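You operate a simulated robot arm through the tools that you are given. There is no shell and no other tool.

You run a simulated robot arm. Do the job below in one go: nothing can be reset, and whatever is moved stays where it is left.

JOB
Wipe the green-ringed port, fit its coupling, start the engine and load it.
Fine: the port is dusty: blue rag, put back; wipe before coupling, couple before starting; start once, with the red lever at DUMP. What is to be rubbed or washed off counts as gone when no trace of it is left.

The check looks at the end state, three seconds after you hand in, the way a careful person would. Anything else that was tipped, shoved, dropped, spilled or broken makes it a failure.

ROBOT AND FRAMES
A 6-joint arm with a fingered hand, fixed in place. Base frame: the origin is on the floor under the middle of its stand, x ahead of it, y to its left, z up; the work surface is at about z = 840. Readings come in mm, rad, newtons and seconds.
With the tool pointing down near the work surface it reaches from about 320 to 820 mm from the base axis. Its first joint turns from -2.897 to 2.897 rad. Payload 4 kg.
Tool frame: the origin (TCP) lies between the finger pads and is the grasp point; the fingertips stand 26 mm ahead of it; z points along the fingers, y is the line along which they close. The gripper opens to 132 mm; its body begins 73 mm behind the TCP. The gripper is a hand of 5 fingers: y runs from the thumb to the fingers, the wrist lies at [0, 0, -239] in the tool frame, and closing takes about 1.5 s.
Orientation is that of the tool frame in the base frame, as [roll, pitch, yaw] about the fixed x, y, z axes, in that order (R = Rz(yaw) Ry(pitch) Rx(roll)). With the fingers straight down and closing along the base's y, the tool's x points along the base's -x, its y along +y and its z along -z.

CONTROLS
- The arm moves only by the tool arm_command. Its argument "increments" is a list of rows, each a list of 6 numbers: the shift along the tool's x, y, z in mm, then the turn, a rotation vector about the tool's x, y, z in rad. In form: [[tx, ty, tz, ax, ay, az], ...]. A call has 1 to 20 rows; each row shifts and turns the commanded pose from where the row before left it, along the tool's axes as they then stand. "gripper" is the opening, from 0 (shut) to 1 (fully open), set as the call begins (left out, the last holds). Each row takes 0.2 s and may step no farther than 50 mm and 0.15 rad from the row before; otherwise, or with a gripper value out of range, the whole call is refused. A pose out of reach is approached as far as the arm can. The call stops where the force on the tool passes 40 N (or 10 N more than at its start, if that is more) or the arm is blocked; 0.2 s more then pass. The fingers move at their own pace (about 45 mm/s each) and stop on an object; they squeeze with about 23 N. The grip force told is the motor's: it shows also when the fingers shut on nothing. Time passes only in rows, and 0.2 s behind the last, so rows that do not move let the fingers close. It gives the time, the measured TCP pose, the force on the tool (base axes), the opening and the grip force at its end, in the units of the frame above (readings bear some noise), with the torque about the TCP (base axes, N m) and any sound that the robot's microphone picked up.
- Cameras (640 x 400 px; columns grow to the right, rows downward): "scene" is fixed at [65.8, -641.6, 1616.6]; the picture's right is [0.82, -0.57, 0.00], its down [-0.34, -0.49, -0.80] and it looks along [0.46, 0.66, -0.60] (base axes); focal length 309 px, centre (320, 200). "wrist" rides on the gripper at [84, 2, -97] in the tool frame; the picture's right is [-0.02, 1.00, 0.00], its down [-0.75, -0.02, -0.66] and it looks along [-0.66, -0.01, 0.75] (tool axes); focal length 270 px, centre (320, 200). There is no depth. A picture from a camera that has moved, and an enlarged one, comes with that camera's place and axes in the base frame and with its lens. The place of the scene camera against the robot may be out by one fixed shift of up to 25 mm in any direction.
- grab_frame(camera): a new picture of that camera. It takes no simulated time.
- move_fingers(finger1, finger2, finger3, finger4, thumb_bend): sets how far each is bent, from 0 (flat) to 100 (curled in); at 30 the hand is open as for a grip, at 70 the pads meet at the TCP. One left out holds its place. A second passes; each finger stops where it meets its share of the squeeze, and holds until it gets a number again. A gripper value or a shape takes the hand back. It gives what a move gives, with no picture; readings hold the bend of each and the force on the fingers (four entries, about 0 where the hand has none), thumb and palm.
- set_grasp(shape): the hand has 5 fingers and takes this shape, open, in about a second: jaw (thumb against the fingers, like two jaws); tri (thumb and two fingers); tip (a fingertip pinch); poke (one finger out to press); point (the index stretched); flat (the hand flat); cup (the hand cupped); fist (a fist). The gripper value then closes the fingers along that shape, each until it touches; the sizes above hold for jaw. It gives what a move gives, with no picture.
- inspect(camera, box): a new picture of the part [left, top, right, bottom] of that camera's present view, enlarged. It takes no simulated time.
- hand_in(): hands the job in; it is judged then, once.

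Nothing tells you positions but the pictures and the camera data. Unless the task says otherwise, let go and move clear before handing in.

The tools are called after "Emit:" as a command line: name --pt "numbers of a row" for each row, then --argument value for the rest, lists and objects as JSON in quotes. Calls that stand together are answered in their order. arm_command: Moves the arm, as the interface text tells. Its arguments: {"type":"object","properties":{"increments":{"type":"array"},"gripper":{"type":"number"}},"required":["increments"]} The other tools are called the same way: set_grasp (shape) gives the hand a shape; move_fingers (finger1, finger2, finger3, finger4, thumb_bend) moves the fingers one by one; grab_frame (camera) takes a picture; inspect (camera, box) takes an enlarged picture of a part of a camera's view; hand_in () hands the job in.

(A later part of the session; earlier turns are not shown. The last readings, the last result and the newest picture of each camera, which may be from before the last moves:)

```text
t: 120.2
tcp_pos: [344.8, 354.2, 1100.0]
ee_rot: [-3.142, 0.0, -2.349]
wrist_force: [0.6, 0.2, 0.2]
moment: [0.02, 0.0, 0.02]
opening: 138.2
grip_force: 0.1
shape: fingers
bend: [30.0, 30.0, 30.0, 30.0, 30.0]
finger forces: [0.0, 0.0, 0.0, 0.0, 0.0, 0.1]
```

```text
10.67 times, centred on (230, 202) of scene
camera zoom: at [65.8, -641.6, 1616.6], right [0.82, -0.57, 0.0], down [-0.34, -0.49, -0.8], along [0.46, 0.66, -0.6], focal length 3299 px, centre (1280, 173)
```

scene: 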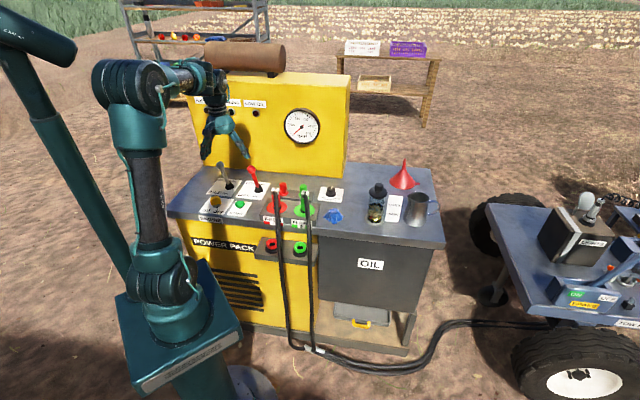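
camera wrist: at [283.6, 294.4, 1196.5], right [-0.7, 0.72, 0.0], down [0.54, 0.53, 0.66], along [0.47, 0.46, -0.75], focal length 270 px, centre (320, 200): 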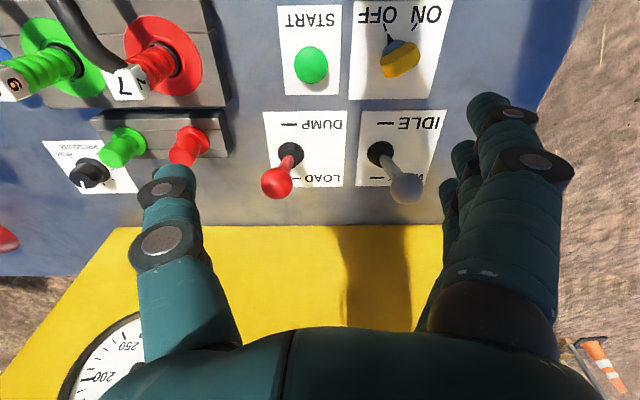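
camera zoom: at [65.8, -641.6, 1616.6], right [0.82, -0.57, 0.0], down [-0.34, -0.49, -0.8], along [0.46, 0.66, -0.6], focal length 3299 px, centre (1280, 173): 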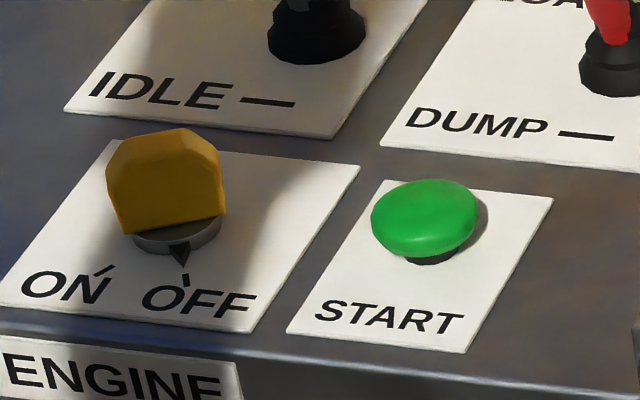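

Measured: key axis ≈ (278,413), pointing at OFF 32° right of front; ON is 65° clockwise from there. Red lever knob ≈ (432,379,982), at DUMP. I'll line the hand up with the key bar and come down partway.

Emit:
arm_command --pt "2.5 44.5 0 0 0 0" --pt "2.5 44.5 0 0 0 0" --pt "0 0 0 0 0 0.1437" --pt "0 0 0 0 0 0.1437" --pt "0 0 0 0 0 0.1437" --pt "0 0 0 0 0 0.1437" --pt "0 0 0 0 0 0.1437" --pt "0 0 0 0 0 0.1437" --pt "0 0 0 0 0 0.1437" --pt "0 0 40 0 0 0" --pt "0 0 40 0 0 0" --pt "0 0 0 0 0 0"

Emit:
grab_frame --camera "wrist"

Emit:
inspect --camera "scene" --box '[170, 100, 290, 230]'

```text
t: 122.8
tcp_pos: [278.3, 412.0, 1018.7]
ee_rot: [3.141, 0.002, 2.93]
wrist_force: [1.2, 0.6, -0.7]
moment: [0.01, 0.01, 0.0]
opening: 138.5
grip_force: 0.1
shape: fingers
bend: [30.0, 30.0, 30.0, 30.0, 30.0]
finger forces: [0.1, 0.0, 0.0, 0.0, 0.0, 0.0]
```

```text
taken
camera wrist: at [195.3, 432.1, 1115.2], right [0.23, 0.97, 0.0], down [0.73, -0.17, 0.66], along [0.64, -0.15, -0.75], focal length 270 px, centre (320, 200)
```

wrist: 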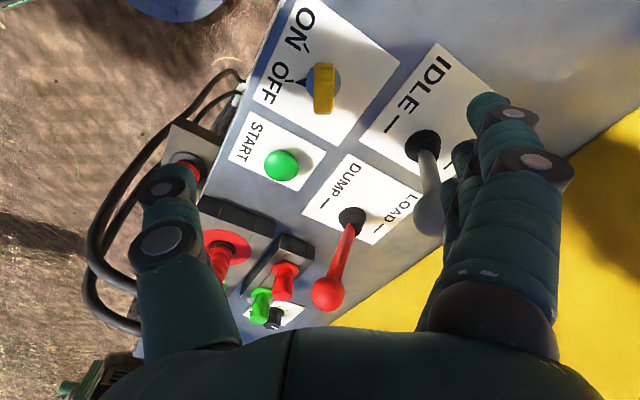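

```text
3.08 times, centred on (230, 165) of scene
camera zoom: at [65.8, -641.6, 1616.6], right [0.82, -0.57, 0.0], down [-0.34, -0.49, -0.8], along [0.46, 0.66, -0.6], focal length 952 px, centre (597, 308)
```

zoom: 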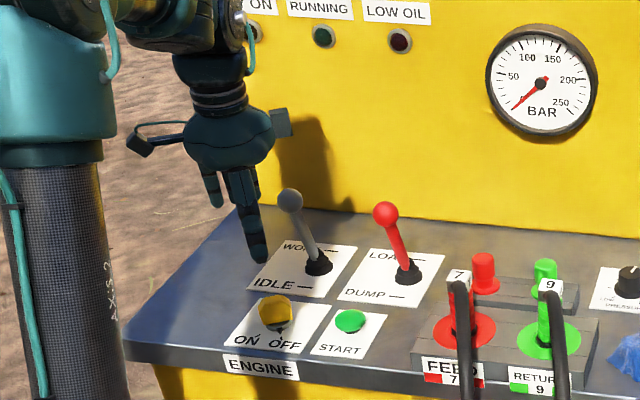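

Finger 4 would pass too near the grey knob on this path. I'll rise, make the compact pinch, descend with the hand turned sideways (clear of the levers), and only rotate once low.

Emit:
arm_command --pt "0 0 -30 0 0 0" --pt "0 0 -20 0 0 0" --pt "0 0 0 0 0 0"

Emit:
move_fingers --finger1 100 --finger2 52 --finger3 52 --finger4 100 --thumb_bend 52

Emit:
arm_command --pt "0 0 0 0 0 -0.1437" --pt "0 0 0 0 0 -0.1437" --pt "0 0 0 0 0 -0.1437" --pt "0 0 0 0 0 -0.1437" --pt "0 0 0 0 0 -0.1437" --pt "0 0 0 0 0 -0.1437" --pt "0 0 0 0 0 -0.1437" --pt "0 0 45 0 0 0" --pt "0 0 45 0 0 0" --pt "0 0 0 0 0 0"

Emit:
grab_frame --camera "wrist"

Emit:
inspect --camera "scene" --box '[170, 120, 290, 230]'

```text
t: 123.6
tcp_pos: [277.6, 412.5, 1069.1]
ee_rot: [-3.141, 0.002, 2.928]
wrist_force: [0.9, -0.6, 0.1]
moment: [0.01, -0.01, -0.01]
opening: 138.4
grip_force: 0.0
shape: fingers
bend: [30.0, 30.0, 30.0, 30.0, 30.0]
finger forces: [0.0, 0.0, 0.0, 0.0, 0.1, 0.0]
```

```text
t: 124.6
tcp_pos: [277.6, 411.5, 1068.4]
ee_rot: [3.141, 0.002, 2.929]
wrist_force: [0.0, 0.4, -0.5]
moment: [-0.05, -0.03, -0.01]
opening: 51.6
grip_force: 0.1
shape: fingers
bend: [100.0, 52.0, 52.0, 100.0, 52.0]
finger forces: [0.0, 0.1, 0.1, 0.0, 0.0, 0.1]
```

```text
t: 126.8
tcp_pos: [276.5, 411.8, 978.1]
ee_rot: [-3.141, 0.0, -2.348]
wrist_force: [0.8, -1.3, -0.2]
moment: [0.01, -0.01, 0.01]
opening: 51.6
grip_force: 0.0
shape: fingers
bend: [100.0, 52.0, 52.0, 100.0, 52.0]
finger forces: [0.1, 0.0, 0.0, 0.1, 0.0, 0.1]
```

```text
taken
camera wrist: at [216.5, 353.3, 1075.2], right [-0.7, 0.72, 0.0], down [0.54, 0.53, 0.66], along [0.47, 0.46, -0.75], focal length 270 px, centre (320, 200)
```

wrist: 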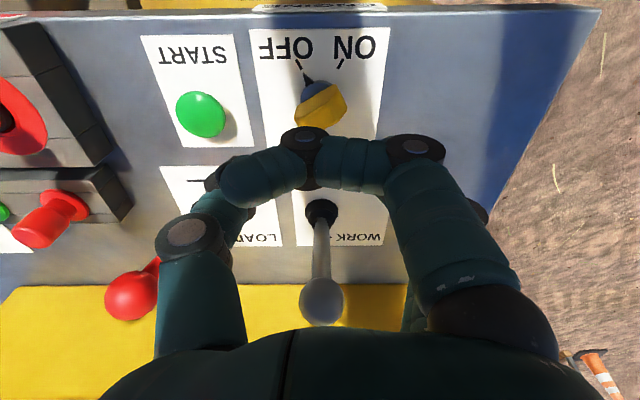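

```text
3.64 times, centred on (230, 175) of scene
camera zoom: at [65.8, -641.6, 1616.6], right [0.82, -0.57, 0.0], down [-0.34, -0.49, -0.8], along [0.46, 0.66, -0.6], focal length 1125 px, centre (647, 291)
```

zoom: 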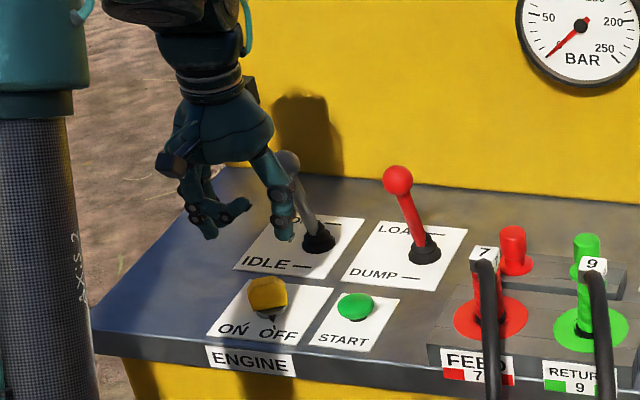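

Emit:
inspect --camera "wrist" --box '[250, 20, 400, 140]'

Emit:
inspect --camera "scene" --box '[200, 180, 260, 220]'

```text
3.33 times, centred on (325, 80) of wrist
camera zoom: at [216.5, 353.3, 1075.2], right [-0.7, 0.72, 0.0], down [0.54, 0.53, 0.66], along [0.47, 0.46, -0.75], focal length 901 px, centre (303, 600)
```

zoom: 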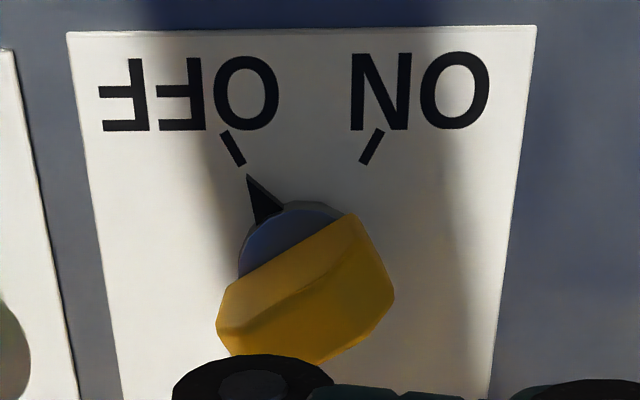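

```text
10.00 times, centred on (230, 200) of scene
camera zoom: at [65.8, -641.6, 1616.6], right [0.82, -0.57, 0.0], down [-0.34, -0.49, -0.8], along [0.46, 0.66, -0.6], focal length 3093 px, centre (1220, 200)
```

zoom: 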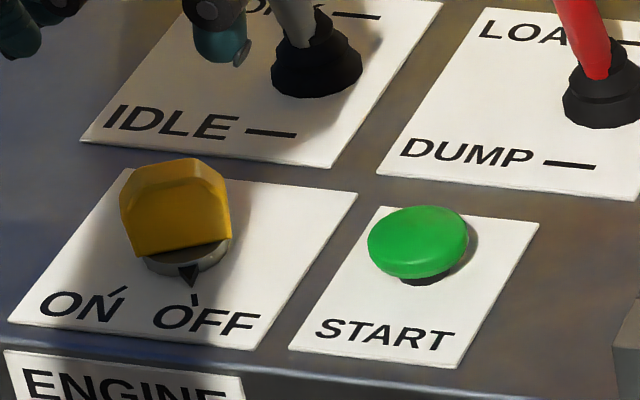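

Key axis refined to (278.5,414.5). I'll correct, lower to just above the key, then rotate to line up with the bar.

Emit:
arm_command --pt "-3.3 0.5 28 0 0 0" --pt "0 0 28 0 0 0" --pt "0 0 0 0 0 0.1437" --pt "0 0 0 0 0 0.1437" --pt "0 0 0 0 0 0.1437" --pt "0 0 0 0 0 0.1437" --pt "0 0 0 0 0 0.1437" --pt "0 0 0 0 0 0.1437" --pt "0 0 0 0 0 0.1437" --pt "0 0 0 0 0 0"

Emit:
grab_frame --camera "wrist"

Emit:
inspect --camera "scene" --box '[180, 130, 280, 220]'

```text
t: 129.0
tcp_pos: [279.0, 415.4, 923.6]
ee_rot: [3.141, 0.003, 2.926]
wrist_force: [0.2, 0.5, 0.1]
moment: [0.03, -0.01, -0.02]
opening: 51.7
grip_force: 0.2
shape: fingers
bend: [100.0, 52.0, 52.0, 100.0, 52.0]
finger forces: [0.0, 0.1, 0.1, 0.1, 0.0, 0.0]
```

```text
taken
camera wrist: at [197.1, 434.5, 1019.8], right [0.23, 0.97, 0.0], down [0.73, -0.18, 0.66], along [0.64, -0.15, -0.75], focal length 270 px, centre (320, 200)
```

wrist: 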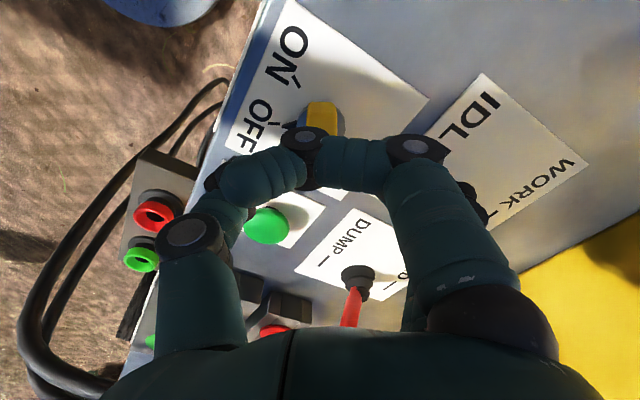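

```text
4.44 times, centred on (230, 175) of scene
camera zoom: at [65.8, -641.6, 1616.6], right [0.82, -0.57, 0.0], down [-0.34, -0.49, -0.8], along [0.46, 0.66, -0.6], focal length 1374 px, centre (720, 311)
```

zoom: 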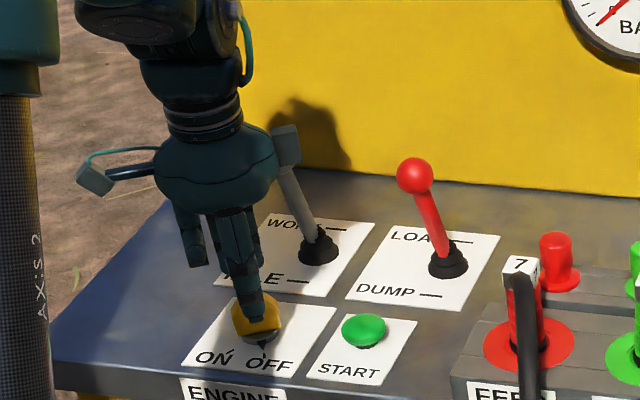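

The bar is aligned between thumb and fingers. Lowering around it and closing.

Emit:
arm_command --pt "0 0 20 0 0 0" --pt "0 0 15 0 0 0" --pt "0 0 7 0 0 0" --pt "0 0 4 0 0 0" --pt "0 0 0 0 0 0"

Emit:
inspect --camera "scene" --box '[190, 160, 260, 220]'

Emit:
grab_frame --camera "wrist"

```text
t: 130.2
tcp_pos: [280.3, 414.4, 875.9]
ee_rot: [3.141, 0.003, 2.929]
wrist_force: [-0.4, 1.2, 0.6]
moment: [0.02, 0.01, 0.02]
opening: 51.5
grip_force: 0.1
shape: fingers
bend: [100.0, 52.0, 52.0, 100.0, 52.0]
finger forces: [0.0, 0.1, 0.0, 0.0, 0.0, 0.0]
```

```text
6.67 times, centred on (225, 190) of scene
camera zoom: at [65.8, -641.6, 1616.6], right [0.82, -0.57, 0.0], down [-0.34, -0.49, -0.8], along [0.46, 0.66, -0.6], focal length 2062 px, centre (953, 267)
```

zoom: 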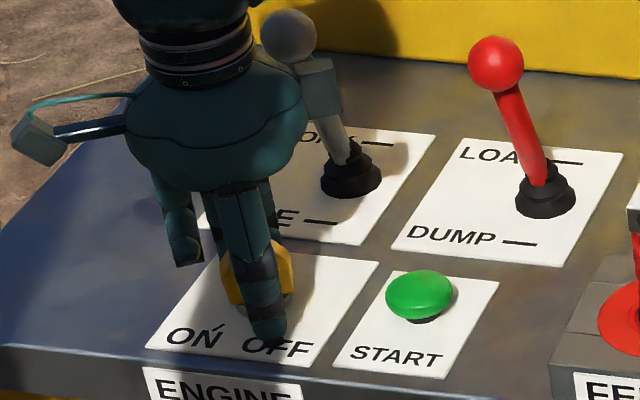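

```text
taken
camera wrist: at [197.2, 433.8, 973.2], right [0.23, 0.97, 0.0], down [0.73, -0.17, 0.66], along [0.64, -0.15, -0.75], focal length 270 px, centre (320, 200)
```

wrist: 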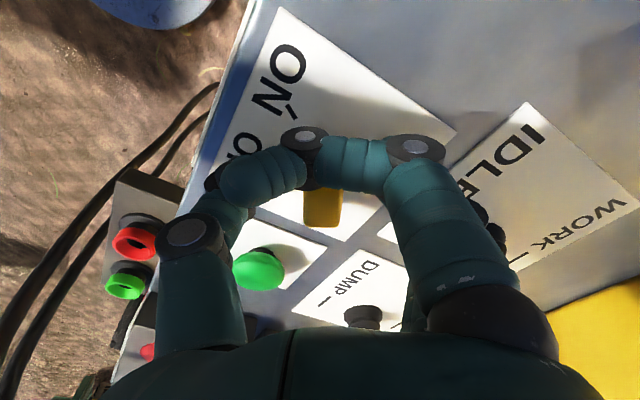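

Nothing else is touched. Closing on the key bar.

Emit:
move_fingers --finger2 80 --finger3 80 --thumb_bend 80

Emit:
inspect --camera "scene" --box '[190, 160, 260, 220]'

```text
t: 131.2
tcp_pos: [280.8, 412.3, 875.6]
ee_rot: [-3.139, 0.0, 2.929]
wrist_force: [0.3, -1.8, -12.2]
moment: [0.06, -0.06, -0.03]
opening: 44.5
grip_force: 15.7
shape: fingers
bend: [100.0, 65.0, 66.0, 100.0, 68.0]
finger forces: [0.0, 7.4, 7.4, 0.0, 16.4, 0.0]
```

```text
6.67 times, centred on (225, 190) of scene
camera zoom: at [65.8, -641.6, 1616.6], right [0.82, -0.57, 0.0], down [-0.34, -0.49, -0.8], along [0.46, 0.66, -0.6], focal length 2062 px, centre (953, 267)
```

zoom: 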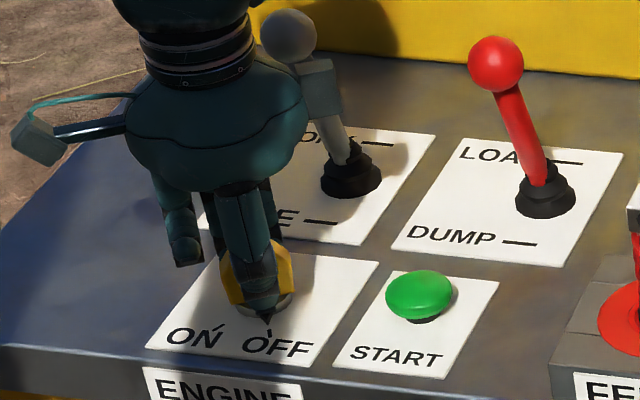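

Gripped. Turning clockwise towards ON in two stages.

Emit:
arm_command --pt "0 0 0 0 0 0.1" --pt "0 0 0 0 0 0.12" --pt "0 0 0 0 0 0.12" --pt "0 0 0 0 0 0.12" --pt "0 0 0 0 0 0.1" --pt "0 0 0 0 0 0"

Emit:
inspect --camera "scene" --box '[190, 160, 260, 220]'

```text
t: 132.6
tcp_pos: [280.0, 415.3, 876.4]
ee_rot: [-3.141, 0.003, 2.368]
wrist_force: [-2.4, -3.2, -11.7]
moment: [0.01, -0.03, -0.01]
opening: 44.8
grip_force: 14.0
shape: fingers
bend: [100.0, 65.0, 66.0, 100.0, 68.0]
finger forces: [0.0, 6.3, 6.3, 0.0, 16.7, 0.0]
```

```text
6.67 times, centred on (225, 190) of scene
camera zoom: at [65.8, -641.6, 1616.6], right [0.82, -0.57, 0.0], down [-0.34, -0.49, -0.8], along [0.46, 0.66, -0.6], focal length 2062 px, centre (953, 267)
```

zoom: 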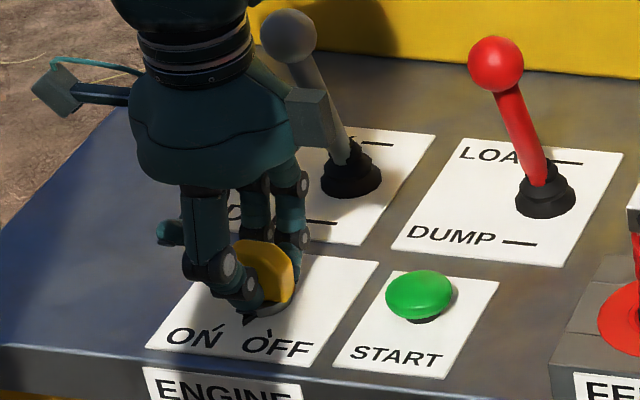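

The key turns with the hand. Continuing to ON.

Emit:
arm_command --pt "0 0 0 0 0 0.12" --pt "0 0 0 0 0 0.12" --pt "0 0 0 0 0 0.12" --pt "0 0 0 0 0 0.12" --pt "0 0 0 0 0 0.08" --pt "0 0 0 0 0 0"

Emit:
inspect --camera "scene" --box '[190, 160, 260, 220]'

Emit:
grab_frame --camera "wrist"

Emit:
inspect --camera "scene" --box '[180, 70, 340, 170]'

```text
t: 134.0
tcp_pos: [278.7, 413.8, 875.8]
ee_rot: [-3.141, 0.001, 1.809]
wrist_force: [-4.9, 3.3, -14.9]
moment: [0.09, -0.02, 0.16]
opening: 44.6
grip_force: 15.3
shape: fingers
bend: [100.0, 65.0, 66.0, 100.0, 68.0]
finger forces: [0.1, 5.4, 7.9, 0.0, 16.8, 0.0]
```

```text
6.67 times, centred on (225, 190) of scene
camera zoom: at [65.8, -641.6, 1616.6], right [0.82, -0.57, 0.0], down [-0.34, -0.49, -0.8], along [0.46, 0.66, -0.6], focal length 2062 px, centre (953, 267)
```

zoom: 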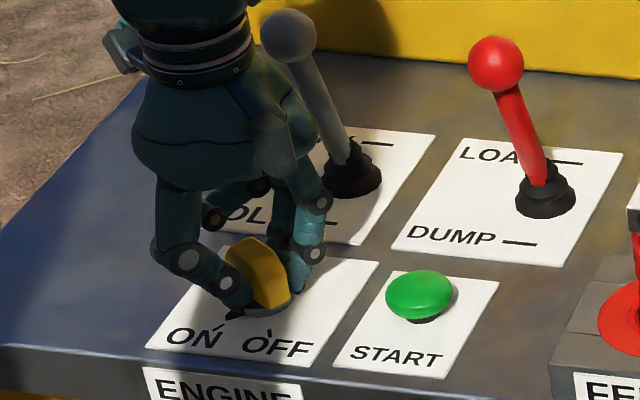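

```text
taken
camera wrist: at [261.0, 497.6, 973.6], right [0.98, 0.21, 0.0], down [0.16, -0.74, 0.66], along [0.14, -0.64, -0.75], focal length 270 px, centre (320, 200)
```

wrist: 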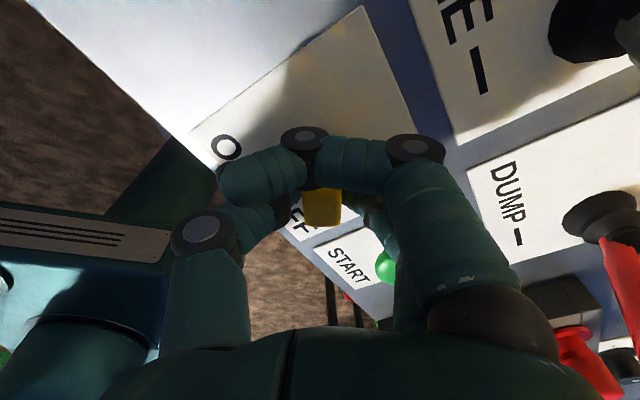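

```text
4.00 times, centred on (260, 120) of scene
camera zoom: at [65.8, -641.6, 1616.6], right [0.82, -0.57, 0.0], down [-0.34, -0.49, -0.8], along [0.46, 0.66, -0.6], focal length 1237 px, centre (560, 520)
```

zoom: 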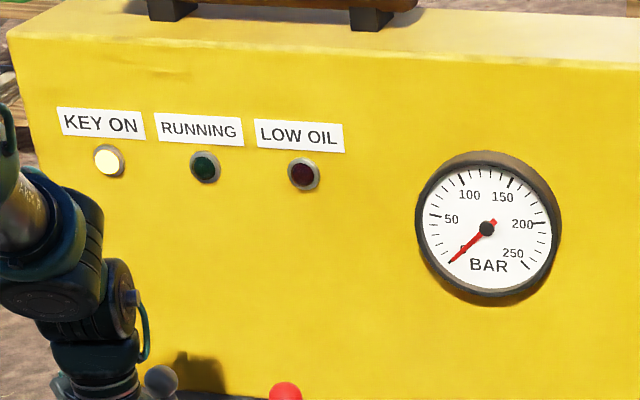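

KEY ON lamp is lit and LOW OIL stays dark. I'll release the key, rise just clear of it, slide away from the grey lever, then go up.

Emit:
move_fingers --finger2 46 --finger3 46 --thumb_bend 46

Emit:
inspect --camera "scene" --box '[190, 160, 260, 220]'

Emit:
arm_command --pt "0 0 -12 0 0 0" --pt "0 0 -12 0 0 0" --pt "0 0 -13 0 0 0" --pt "-18.2 -29.9 0 0 0 0" --pt "-18.2 -29.9 0 0 0 0" --pt "0 0 -30 0 0 0" --pt "0 0 -40 0 0 0" --pt "0 0 -40 0 0 0" --pt "0 0 0 0 0 0"

Emit:
inspect --camera "scene" --box '[190, 160, 260, 220]'

Emit:
grab_frame --camera "wrist"

```text
t: 135.0
tcp_pos: [279.5, 415.4, 876.8]
ee_rot: [3.141, 0.0, 1.809]
wrist_force: [-0.4, -0.1, 0.4]
moment: [0.01, 0.0, -0.02]
opening: 54.6
grip_force: 0.0
shape: fingers
bend: [100.0, 46.0, 46.0, 100.0, 46.0]
finger forces: [0.0, 0.1, 0.0, 0.0, 0.0, 0.0]
```

```text
6.67 times, centred on (225, 190) of scene
camera zoom: at [65.8, -641.6, 1616.6], right [0.82, -0.57, 0.0], down [-0.34, -0.49, -0.8], along [0.46, 0.66, -0.6], focal length 2062 px, centre (953, 267)
```

zoom: 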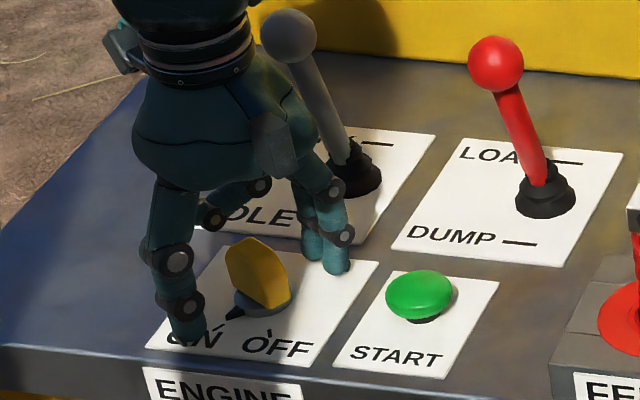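

```text
t: 137.0
tcp_pos: [230.7, 363.7, 1022.2]
ee_rot: [3.141, 0.003, 1.807]
wrist_force: [0.0, 0.8, -0.4]
moment: [-0.01, -0.02, -0.02]
opening: 54.4
grip_force: 0.0
shape: fingers
bend: [100.0, 46.0, 46.0, 100.0, 46.0]
finger forces: [0.0, 0.0, 0.1, 0.0, 0.0, 0.1]
```

```text
6.67 times, centred on (225, 190) of scene
camera zoom: at [65.8, -641.6, 1616.6], right [0.82, -0.57, 0.0], down [-0.34, -0.49, -0.8], along [0.46, 0.66, -0.6], focal length 2062 px, centre (953, 267)
```

zoom: 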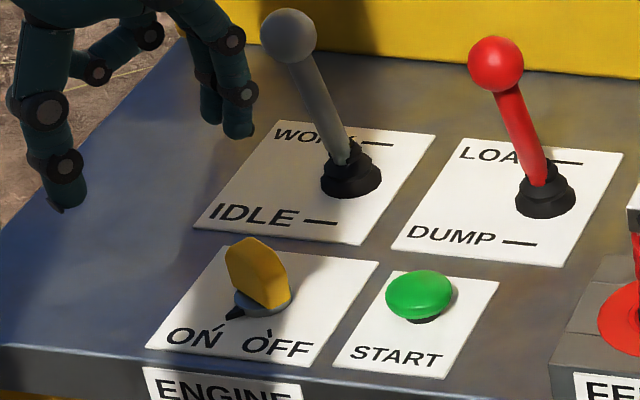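

```text
taken
camera wrist: at [211.9, 447.9, 1118.8], right [0.98, 0.21, 0.0], down [0.16, -0.73, 0.66], along [0.14, -0.65, -0.75], focal length 270 px, centre (320, 200)
```

wrist: 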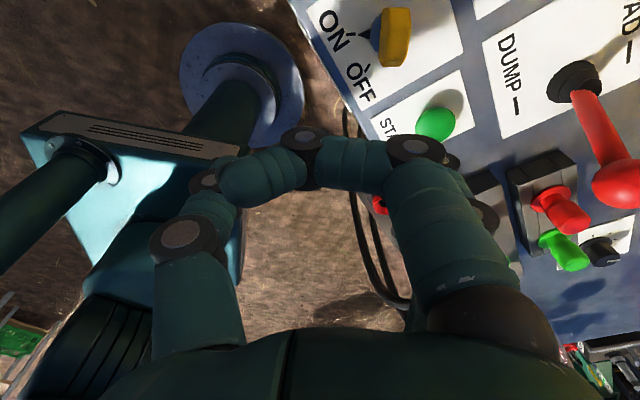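

The key stands at ON and both levers are untouched. Now I'll make the poke shape and go above START, turned so the hand clears the red lever.

Emit:
set_grasp --shape "poke"

Emit:
arm_command --pt "0 0 -40 0 0 -0.137" --pt "0 0 0 0 0 -0.137" --pt "0 0 0 0 0 -0.137" --pt "0 0 0 0 0 -0.137" --pt "-32.2 23.8 0 0 0 0" --pt "-32.2 23.8 0 0 0 0" --pt "-32.2 23.8 0 0 0 0" --pt "0 0 0 0 0 0"

Emit:
grab_frame --camera "wrist"

Emit:
inspect --camera "scene" --box '[180, 120, 320, 230]'

```text
t: 137.9
tcp_pos: [230.3, 364.8, 1022.7]
ee_rot: [3.141, 0.003, 1.807]
wrist_force: [-0.3, -0.5, 0.1]
moment: [0.01, 0.02, 0.03]
opening: 0.0
grip_force: 0.1
shape: poke
bend: [100.0, 100.0, 100.0, 100.0, 47.0]
finger forces: [0.1, 0.1, 0.1, 0.0, 0.0, 0.1]
```

```text
t: 139.7
tcp_pos: [349.9, 347.0, 1064.3]
ee_rot: [3.141, 0.001, 2.357]
wrist_force: [0.5, -0.3, -0.2]
moment: [0.02, 0.0, 0.04]
opening: 0.0
grip_force: 0.0
shape: poke
bend: [100.0, 100.0, 100.0, 100.0, 47.0]
finger forces: [0.1, 0.1, 0.0, 0.0, 0.0, 0.0]
```

```text
taken
camera wrist: at [290.2, 407.6, 1160.9], right [0.72, 0.69, 0.0], down [0.52, -0.54, 0.66], along [0.46, -0.47, -0.75], focal length 270 px, centre (320, 200)
```

wrist: 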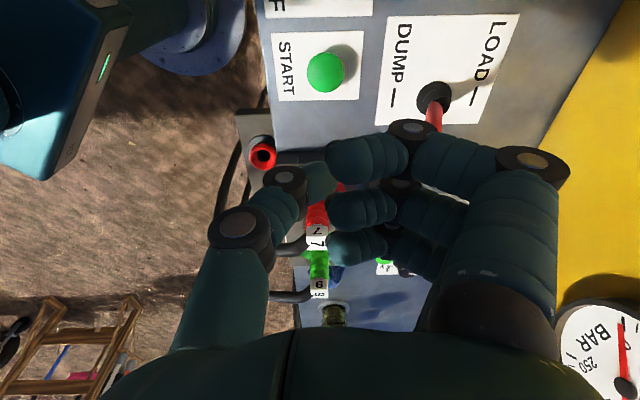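

```text
3.64 times, centred on (250, 175) of scene
camera zoom: at [65.8, -641.6, 1616.6], right [0.82, -0.57, 0.0], down [-0.34, -0.49, -0.8], along [0.46, 0.66, -0.6], focal length 1125 px, centre (574, 291)
```

zoom: 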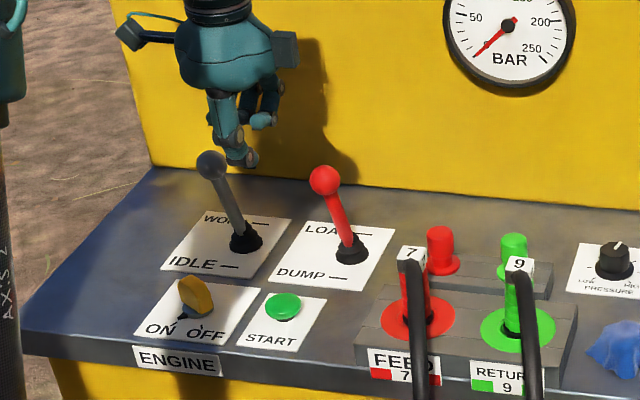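

Emit:
inspect --camera "wrist" --box '[200, 120, 460, 280]'

Emit:
inspect --camera "scene" --box '[210, 120, 270, 180]'

```text
2.46 times, centred on (330, 200) of wrist
camera zoom: at [290.2, 407.6, 1160.9], right [0.72, 0.69, 0.0], down [0.52, -0.54, 0.66], along [0.46, -0.47, -0.75], focal length 665 px, centre (295, 200)
```

zoom: 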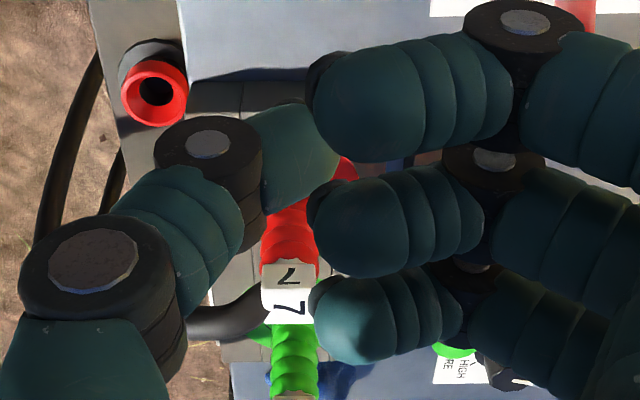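

```text
6.67 times, centred on (240, 150) of scene
camera zoom: at [65.8, -641.6, 1616.6], right [0.82, -0.57, 0.0], down [-0.34, -0.49, -0.8], along [0.46, 0.66, -0.6], focal length 2062 px, centre (853, 533)
```

zoom: 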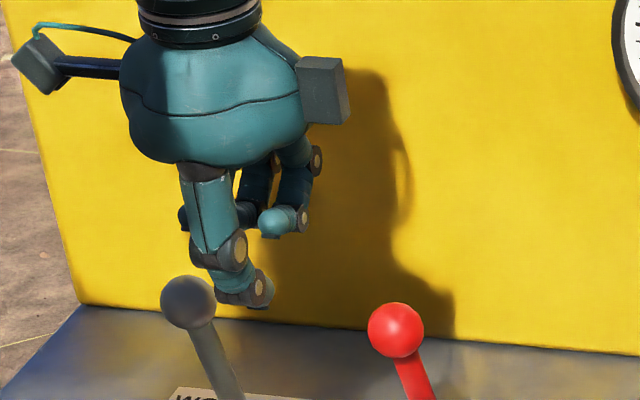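

The thumb's pad sits about 28 mm below the grasp point. I'll centre over the button and lower to just above it.

Emit:
arm_command --pt "0 4.5 40 0 0 0" --pt "0 0 45 0 0 0" --pt "0 0 45 0 0 0" --pt "0 0 14 0 0 0" --pt "0 0 0 0 0 0"

Emit:
grab_frame --camera "wrist"

Emit:
inspect --camera "scene" --box '[200, 140, 290, 220]'

```text
t: 140.9
tcp_pos: [352.3, 350.0, 921.2]
ee_rot: [3.14, -0.001, 2.356]
wrist_force: [-0.6, -0.6, -0.9]
moment: [0.0, 0.01, 0.03]
opening: 0.0
grip_force: 0.0
shape: poke
bend: [100.0, 100.0, 100.0, 100.0, 47.0]
finger forces: [0.2, 0.0, 0.1, 0.0, 0.1, 0.1]
```

```text
taken
camera wrist: at [292.5, 410.9, 1017.7], right [0.72, 0.69, 0.0], down [0.52, -0.54, 0.66], along [0.46, -0.47, -0.75], focal length 270 px, centre (320, 200)
```

wrist: 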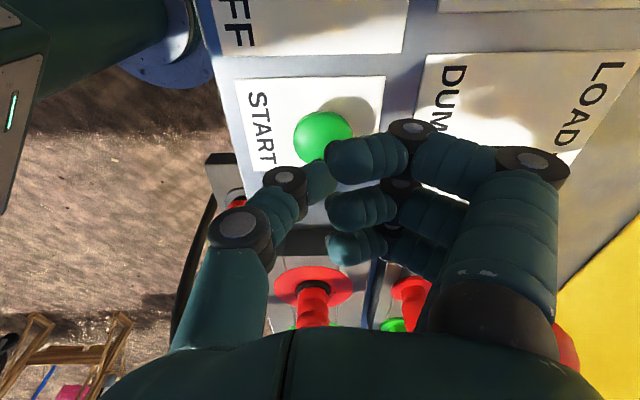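

```text
5.00 times, centred on (245, 180) of scene
camera zoom: at [65.8, -641.6, 1616.6], right [0.82, -0.57, 0.0], down [-0.34, -0.49, -0.8], along [0.46, 0.66, -0.6], focal length 1546 px, centre (695, 300)
```

zoom: 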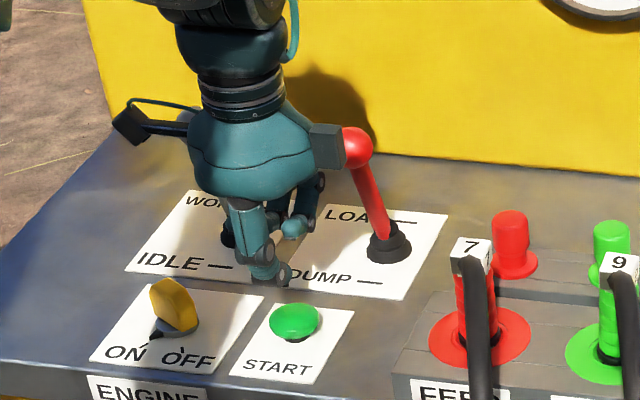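

Before pressing, I'll check the thumb against the button in both views more closely.

Emit:
inspect --camera "scene" --box '[220, 175, 265, 215]'

Emit:
inspect --camera "wrist" --box '[240, 80, 400, 220]'

```text
10.00 times, centred on (242, 195) of scene
camera zoom: at [65.8, -641.6, 1616.6], right [0.82, -0.57, 0.0], down [-0.34, -0.49, -0.8], along [0.46, 0.66, -0.6], focal length 3093 px, centre (1095, 250)
```

zoom: 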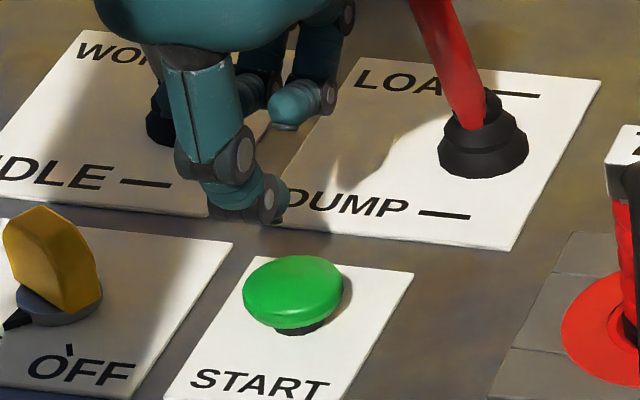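

```text
2.86 times, centred on (320, 150) of wrist
camera zoom: at [292.5, 410.9, 1017.7], right [0.72, 0.69, 0.0], down [0.52, -0.54, 0.66], along [0.46, -0.47, -0.75], focal length 772 px, centre (320, 343)
```

zoom: 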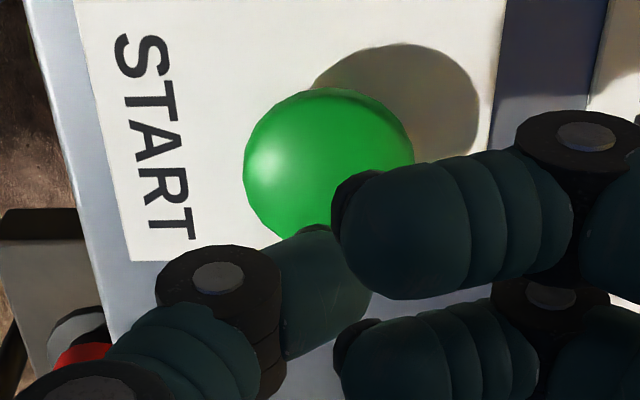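

The thumb is several mm left of the button's centre; I'll shift right and then press down slowly, one smooth press only.

Emit:
arm_command --pt "-6 2 10 0 0 0" --pt "0 0 8 0 0 0" --pt "0 0 0 0 0 0"

Emit:
inspect --camera "scene" --box '[220, 175, 265, 215]'

Emit:
inspect --camera "wrist" --box '[240, 80, 400, 220]'

```text
t: 141.7
tcp_pos: [357.9, 346.7, 902.8]
ee_rot: [3.141, 0.0, 2.355]
wrist_force: [0.1, 0.0, 0.0]
moment: [0.01, -0.01, 0.0]
opening: 0.1
grip_force: 0.1
shape: poke
bend: [100.0, 100.0, 100.0, 100.0, 47.0]
finger forces: [0.0, 0.1, 0.0, 0.0, 0.0, 0.0]
```

```text
10.00 times, centred on (242, 195) of scene
camera zoom: at [65.8, -641.6, 1616.6], right [0.82, -0.57, 0.0], down [-0.34, -0.49, -0.8], along [0.46, 0.66, -0.6], focal length 3093 px, centre (1095, 250)
```

zoom: 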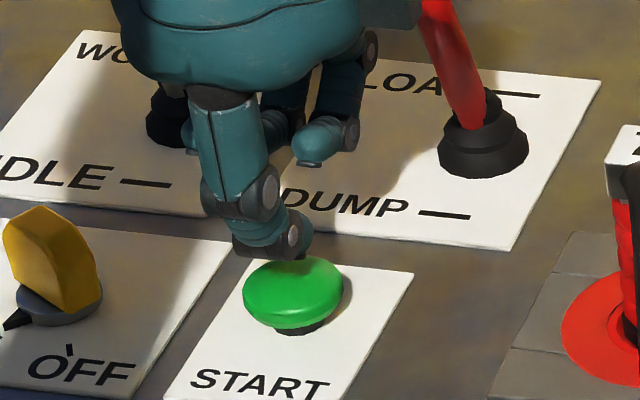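

```text
2.86 times, centred on (320, 150) of wrist
camera zoom: at [298.3, 408.2, 999.3], right [0.72, 0.69, 0.0], down [0.52, -0.54, 0.66], along [0.46, -0.47, -0.75], focal length 772 px, centre (320, 343)
```

zoom: 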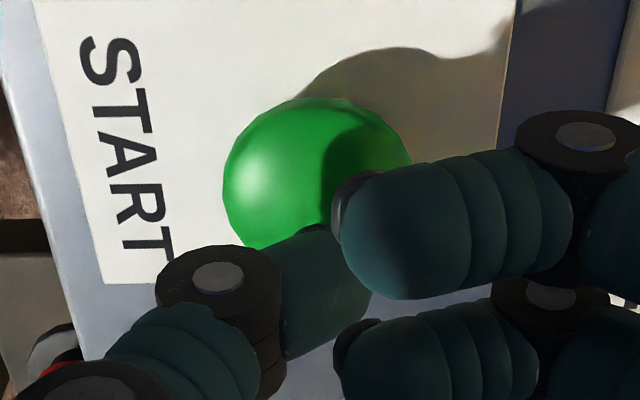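

Still about 6 mm left of centre. Shifting a little more right, then pressing.

Emit:
arm_command --pt "-6 0 4 0 0 0" --pt "0 0 0 0 0 0"

Emit:
inspect --camera "scene" --box '[220, 175, 265, 215]'

```text
t: 142.3
tcp_pos: [362.1, 342.3, 899.0]
ee_rot: [3.141, 0.001, 2.356]
wrist_force: [0.1, -0.3, 0.7]
moment: [-0.01, 0.0, -0.03]
opening: 0.0
grip_force: 0.1
shape: poke
bend: [100.0, 100.0, 100.0, 100.0, 47.0]
finger forces: [0.0, 0.1, 0.1, 0.0, 0.0, 0.0]
```

```text
10.00 times, centred on (242, 195) of scene
camera zoom: at [65.8, -641.6, 1616.6], right [0.82, -0.57, 0.0], down [-0.34, -0.49, -0.8], along [0.46, 0.66, -0.6], focal length 3093 px, centre (1095, 250)
```

zoom: 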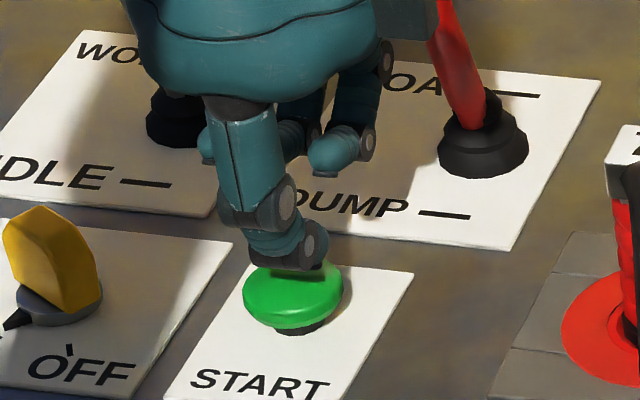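

The thumb is over the button now. Pressing down.

Emit:
arm_command --pt "0 0 2 0 0 0" --pt "0 0 2 0 0 0" --pt "0 0 2 0 0 0" --pt "0 0 0 0 0 0"

Emit:
inspect --camera "scene" --box '[220, 175, 265, 215]'

Emit:
inspect --camera "scene" --box '[180, 70, 340, 170]'

```text
t: 143.3
tcp_pos: [361.9, 343.0, 891.9]
ee_rot: [-3.141, 0.002, 2.355]
wrist_force: [-0.1, -0.7, 1.4]
moment: [-0.01, 0.0, 0.03]
opening: 0.0
grip_force: 0.1
shape: poke
bend: [100.0, 100.0, 100.0, 100.0, 47.0]
finger forces: [0.0, 0.0, 0.1, 0.0, 1.1, 0.1]
```

```text
10.00 times, centred on (242, 195) of scene
camera zoom: at [65.8, -641.6, 1616.6], right [0.82, -0.57, 0.0], down [-0.34, -0.49, -0.8], along [0.46, 0.66, -0.6], focal length 3093 px, centre (1095, 250)
```

zoom: 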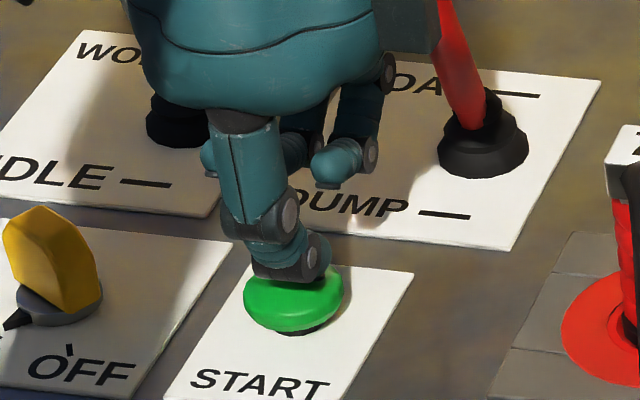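

```text
4.00 times, centred on (260, 120) of scene
camera zoom: at [65.8, -641.6, 1616.6], right [0.82, -0.57, 0.0], down [-0.34, -0.49, -0.8], along [0.46, 0.66, -0.6], focal length 1237 px, centre (560, 520)
```

zoom: 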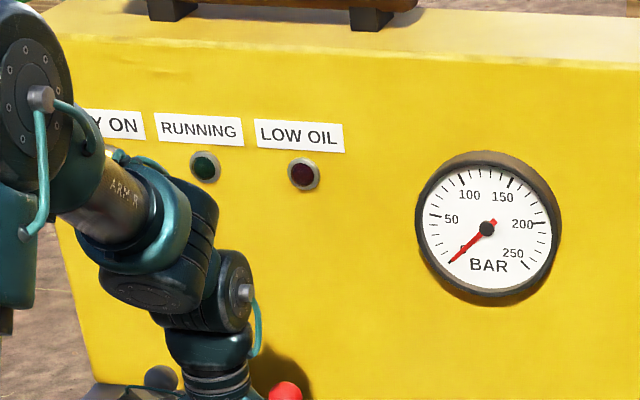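

Just touching (1 N). Pressing further in one smooth motion.

Emit:
arm_command --pt "0 0 1.5 0 0 0" --pt "0 0 1.5 0 0 0" --pt "0 0 1.5 0 0 0" --pt "0 0 0 0 0 0" --pt "0 0 0 0 0 0"

Emit:
inspect --camera "scene" --box '[180, 70, 340, 170]'

```text
t: 144.5
tcp_pos: [361.3, 343.0, 887.1]
ee_rot: [-3.141, 0.0, 2.356]
wrist_force: [0.5, -0.8, 2.7]
moment: [-0.02, -0.03, 0.02]
opening: 0.1
grip_force: 0.1
shape: poke
bend: [100.0, 100.0, 100.0, 100.0, 47.0]
finger forces: [0.0, 0.0, 0.1, 0.0, 2.9, 0.1]
heard: click
```

```text
4.00 times, centred on (260, 120) of scene
camera zoom: at [65.8, -641.6, 1616.6], right [0.82, -0.57, 0.0], down [-0.34, -0.49, -0.8], along [0.46, 0.66, -0.6], focal length 1237 px, centre (560, 520)
```

zoom: 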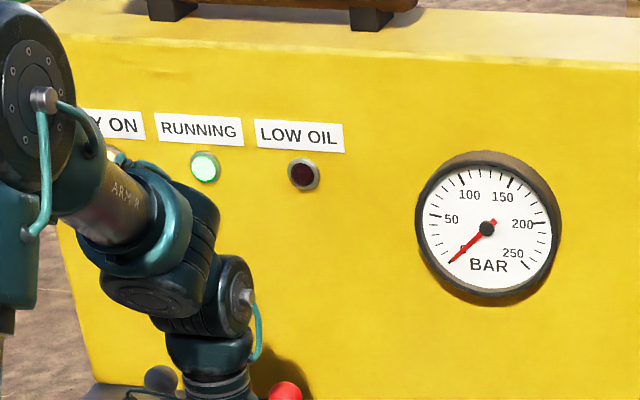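

A click, and the RUNNING lamp is lit with the gauge at rest. I'll lift straight off the button.

Emit:
arm_command --pt "0 0 -10 0 0 0" --pt "0 0 -40 0 0 0" --pt "0 0 -45 0 0 0" --pt "0 0 -45 0 0 0" --pt "0 0 -40 0 0 0" --pt "0 0 0 0 0 0"

Emit:
grab_frame --camera "scene"

Emit:
inspect --camera "scene" --box '[180, 70, 340, 220]'

```text
t: 145.9
tcp_pos: [361.7, 342.4, 1067.8]
ee_rot: [3.141, -0.001, 2.355]
wrist_force: [-0.3, 0.5, -0.1]
moment: [-0.02, 0.02, 0.0]
opening: 0.0
grip_force: 0.0
shape: poke
bend: [100.0, 100.0, 100.0, 100.0, 47.0]
finger forces: [0.0, 0.0, 0.1, 0.0, 0.0, 0.1]
```

```text
taken
```

scene: 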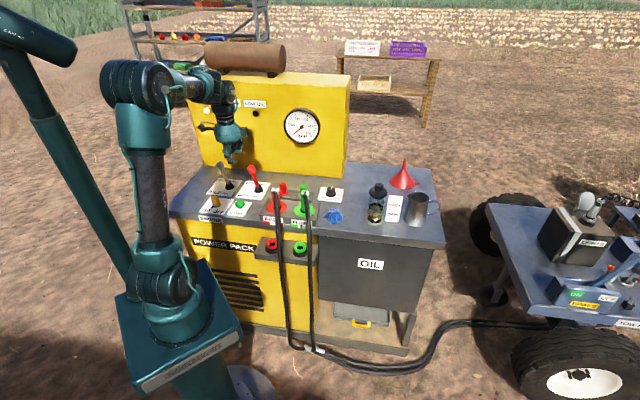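

```text
2.67 times, centred on (260, 145) of scene
camera zoom: at [65.8, -641.6, 1616.6], right [0.82, -0.57, 0.0], down [-0.34, -0.49, -0.8], along [0.46, 0.66, -0.6], focal length 825 px, centre (480, 347)
```

zoom: 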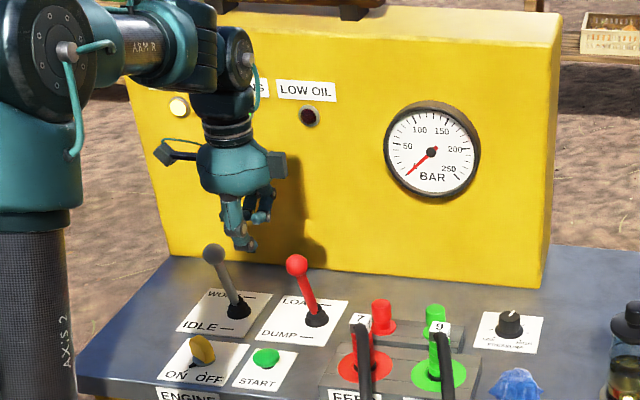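

The engine runs. Now the red lever: I'll come down in front of its knob with the curled knuckles facing it, ready to push it back to LOAD.

Emit:
arm_command --pt "-12.2 -21.5 0 0 0 0" --pt "-12.2 -21.5 0 0 0 0" --pt "0 -3 35 0 0 0" --pt "0 0 35 0 0 0" --pt "0 0 33 0 0 0" --pt "0 0 0 0 0 0"

Emit:
grab_frame --camera "wrist"

Emit:
inspect --camera "scene" --box '[190, 70, 310, 210]'

```text
t: 147.3
tcp_pos: [347.3, 295.5, 963.9]
ee_rot: [3.141, 0.0, 2.356]
wrist_force: [-0.3, -0.2, 0.7]
moment: [0.01, 0.0, -0.03]
opening: 0.0
grip_force: 0.0
shape: poke
bend: [100.0, 100.0, 100.0, 100.0, 47.0]
finger forces: [0.0, 0.1, 0.1, 0.0, 0.0, 0.0]
```

```text
taken
camera wrist: at [287.7, 355.2, 1060.8], right [0.72, 0.69, 0.0], down [0.52, -0.54, 0.66], along [0.46, -0.47, -0.75], focal length 270 px, centre (320, 200)
```

wrist: 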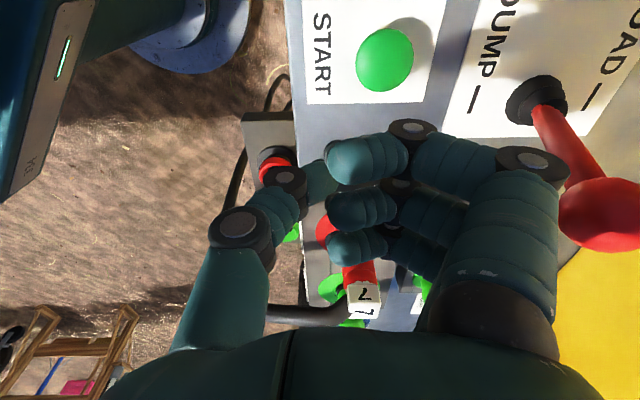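

```text
2.86 times, centred on (250, 140) of scene
camera zoom: at [65.8, -641.6, 1616.6], right [0.82, -0.57, 0.0], down [-0.34, -0.49, -0.8], along [0.46, 0.66, -0.6], focal length 884 px, centre (520, 371)
```

zoom: 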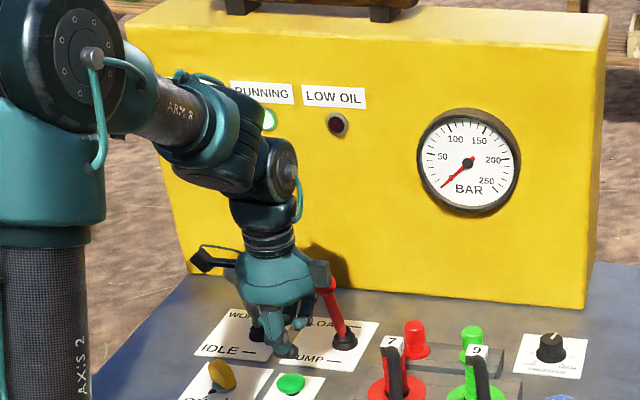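

RUNNING is lit; the knob is about 14 mm beyond my knuckles. I'll centre on it and start pushing backwards.

Emit:
arm_command --pt "6 4 0 0 0 0" --pt "0 8 0 0 0 0" --pt "0 8 0 0 0 0" --pt "0 8 0 0 0 0" --pt "0 8 0 0 0 0" --pt "0 0 0 0 0 0"

Emit:
grab_frame --camera "wrist"

Emit:
inspect --camera "scene" --box '[200, 120, 300, 220]'

```text
t: 148.7
tcp_pos: [368.4, 323.5, 964.0]
ee_rot: [-3.14, 0.0, 2.357]
wrist_force: [0.2, -0.9, 1.1]
moment: [-0.01, 0.0, 0.02]
opening: 0.3
grip_force: 0.1
shape: poke
bend: [100.0, 100.0, 100.0, 100.0, 47.0]
finger forces: [0.0, 0.1, 0.0, 0.0, 0.0, 0.1]
```

```text
taken
camera wrist: at [308.7, 384.3, 1061.0], right [0.72, 0.69, 0.0], down [0.52, -0.54, 0.66], along [0.46, -0.48, -0.75], focal length 270 px, centre (320, 200)
```

wrist: 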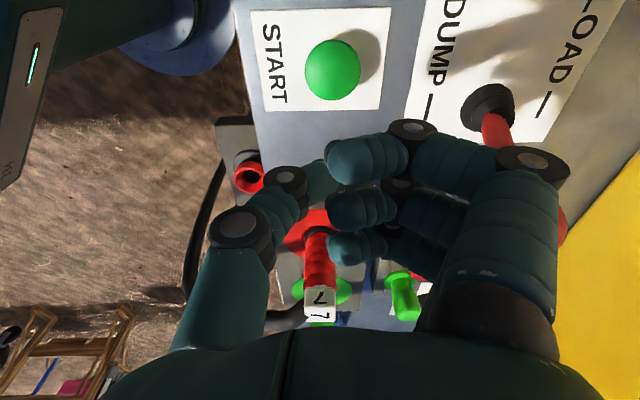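

```text
4.00 times, centred on (250, 170) of scene
camera zoom: at [65.8, -641.6, 1616.6], right [0.82, -0.57, 0.0], down [-0.34, -0.49, -0.8], along [0.46, 0.66, -0.6], focal length 1237 px, centre (600, 320)
```

zoom: 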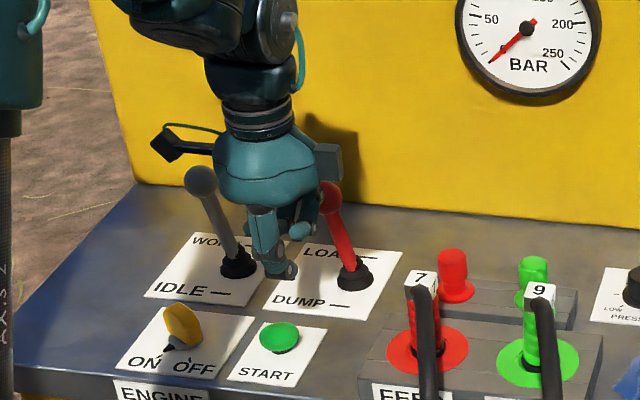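

No contact force yet. Let me look closer at where the knob is relative to the hand.

Emit:
inspect --camera "scene" --box '[215, 145, 275, 195]'

Emit:
inspect --camera "wrist" --box '[380, 80, 640, 300]'

```text
8.00 times, centred on (245, 170) of scene
camera zoom: at [65.8, -641.6, 1616.6], right [0.82, -0.57, 0.0], down [-0.34, -0.49, -0.8], along [0.46, 0.66, -0.6], focal length 2474 px, centre (920, 440)
```

zoom: 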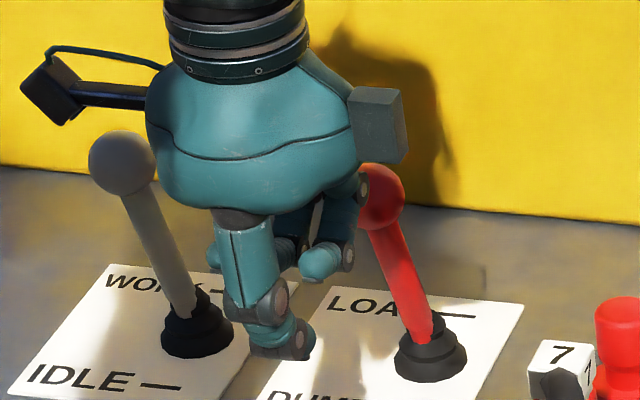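

```text
1.82 times, centred on (510, 190) of wrist
camera zoom: at [308.7, 384.3, 1061.0], right [0.72, 0.69, 0.0], down [0.52, -0.54, 0.66], along [0.46, -0.48, -0.75], focal length 491 px, centre (-26, 218)
```

zoom: 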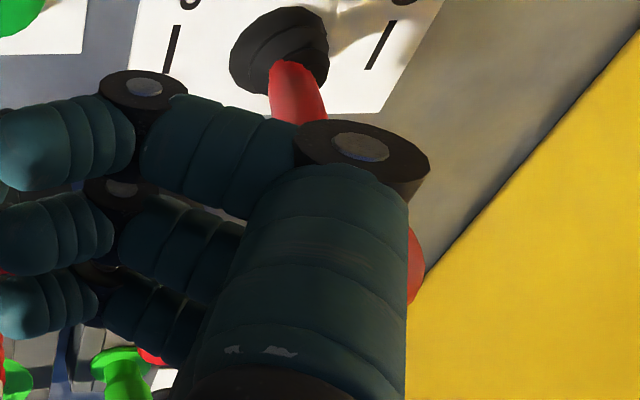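

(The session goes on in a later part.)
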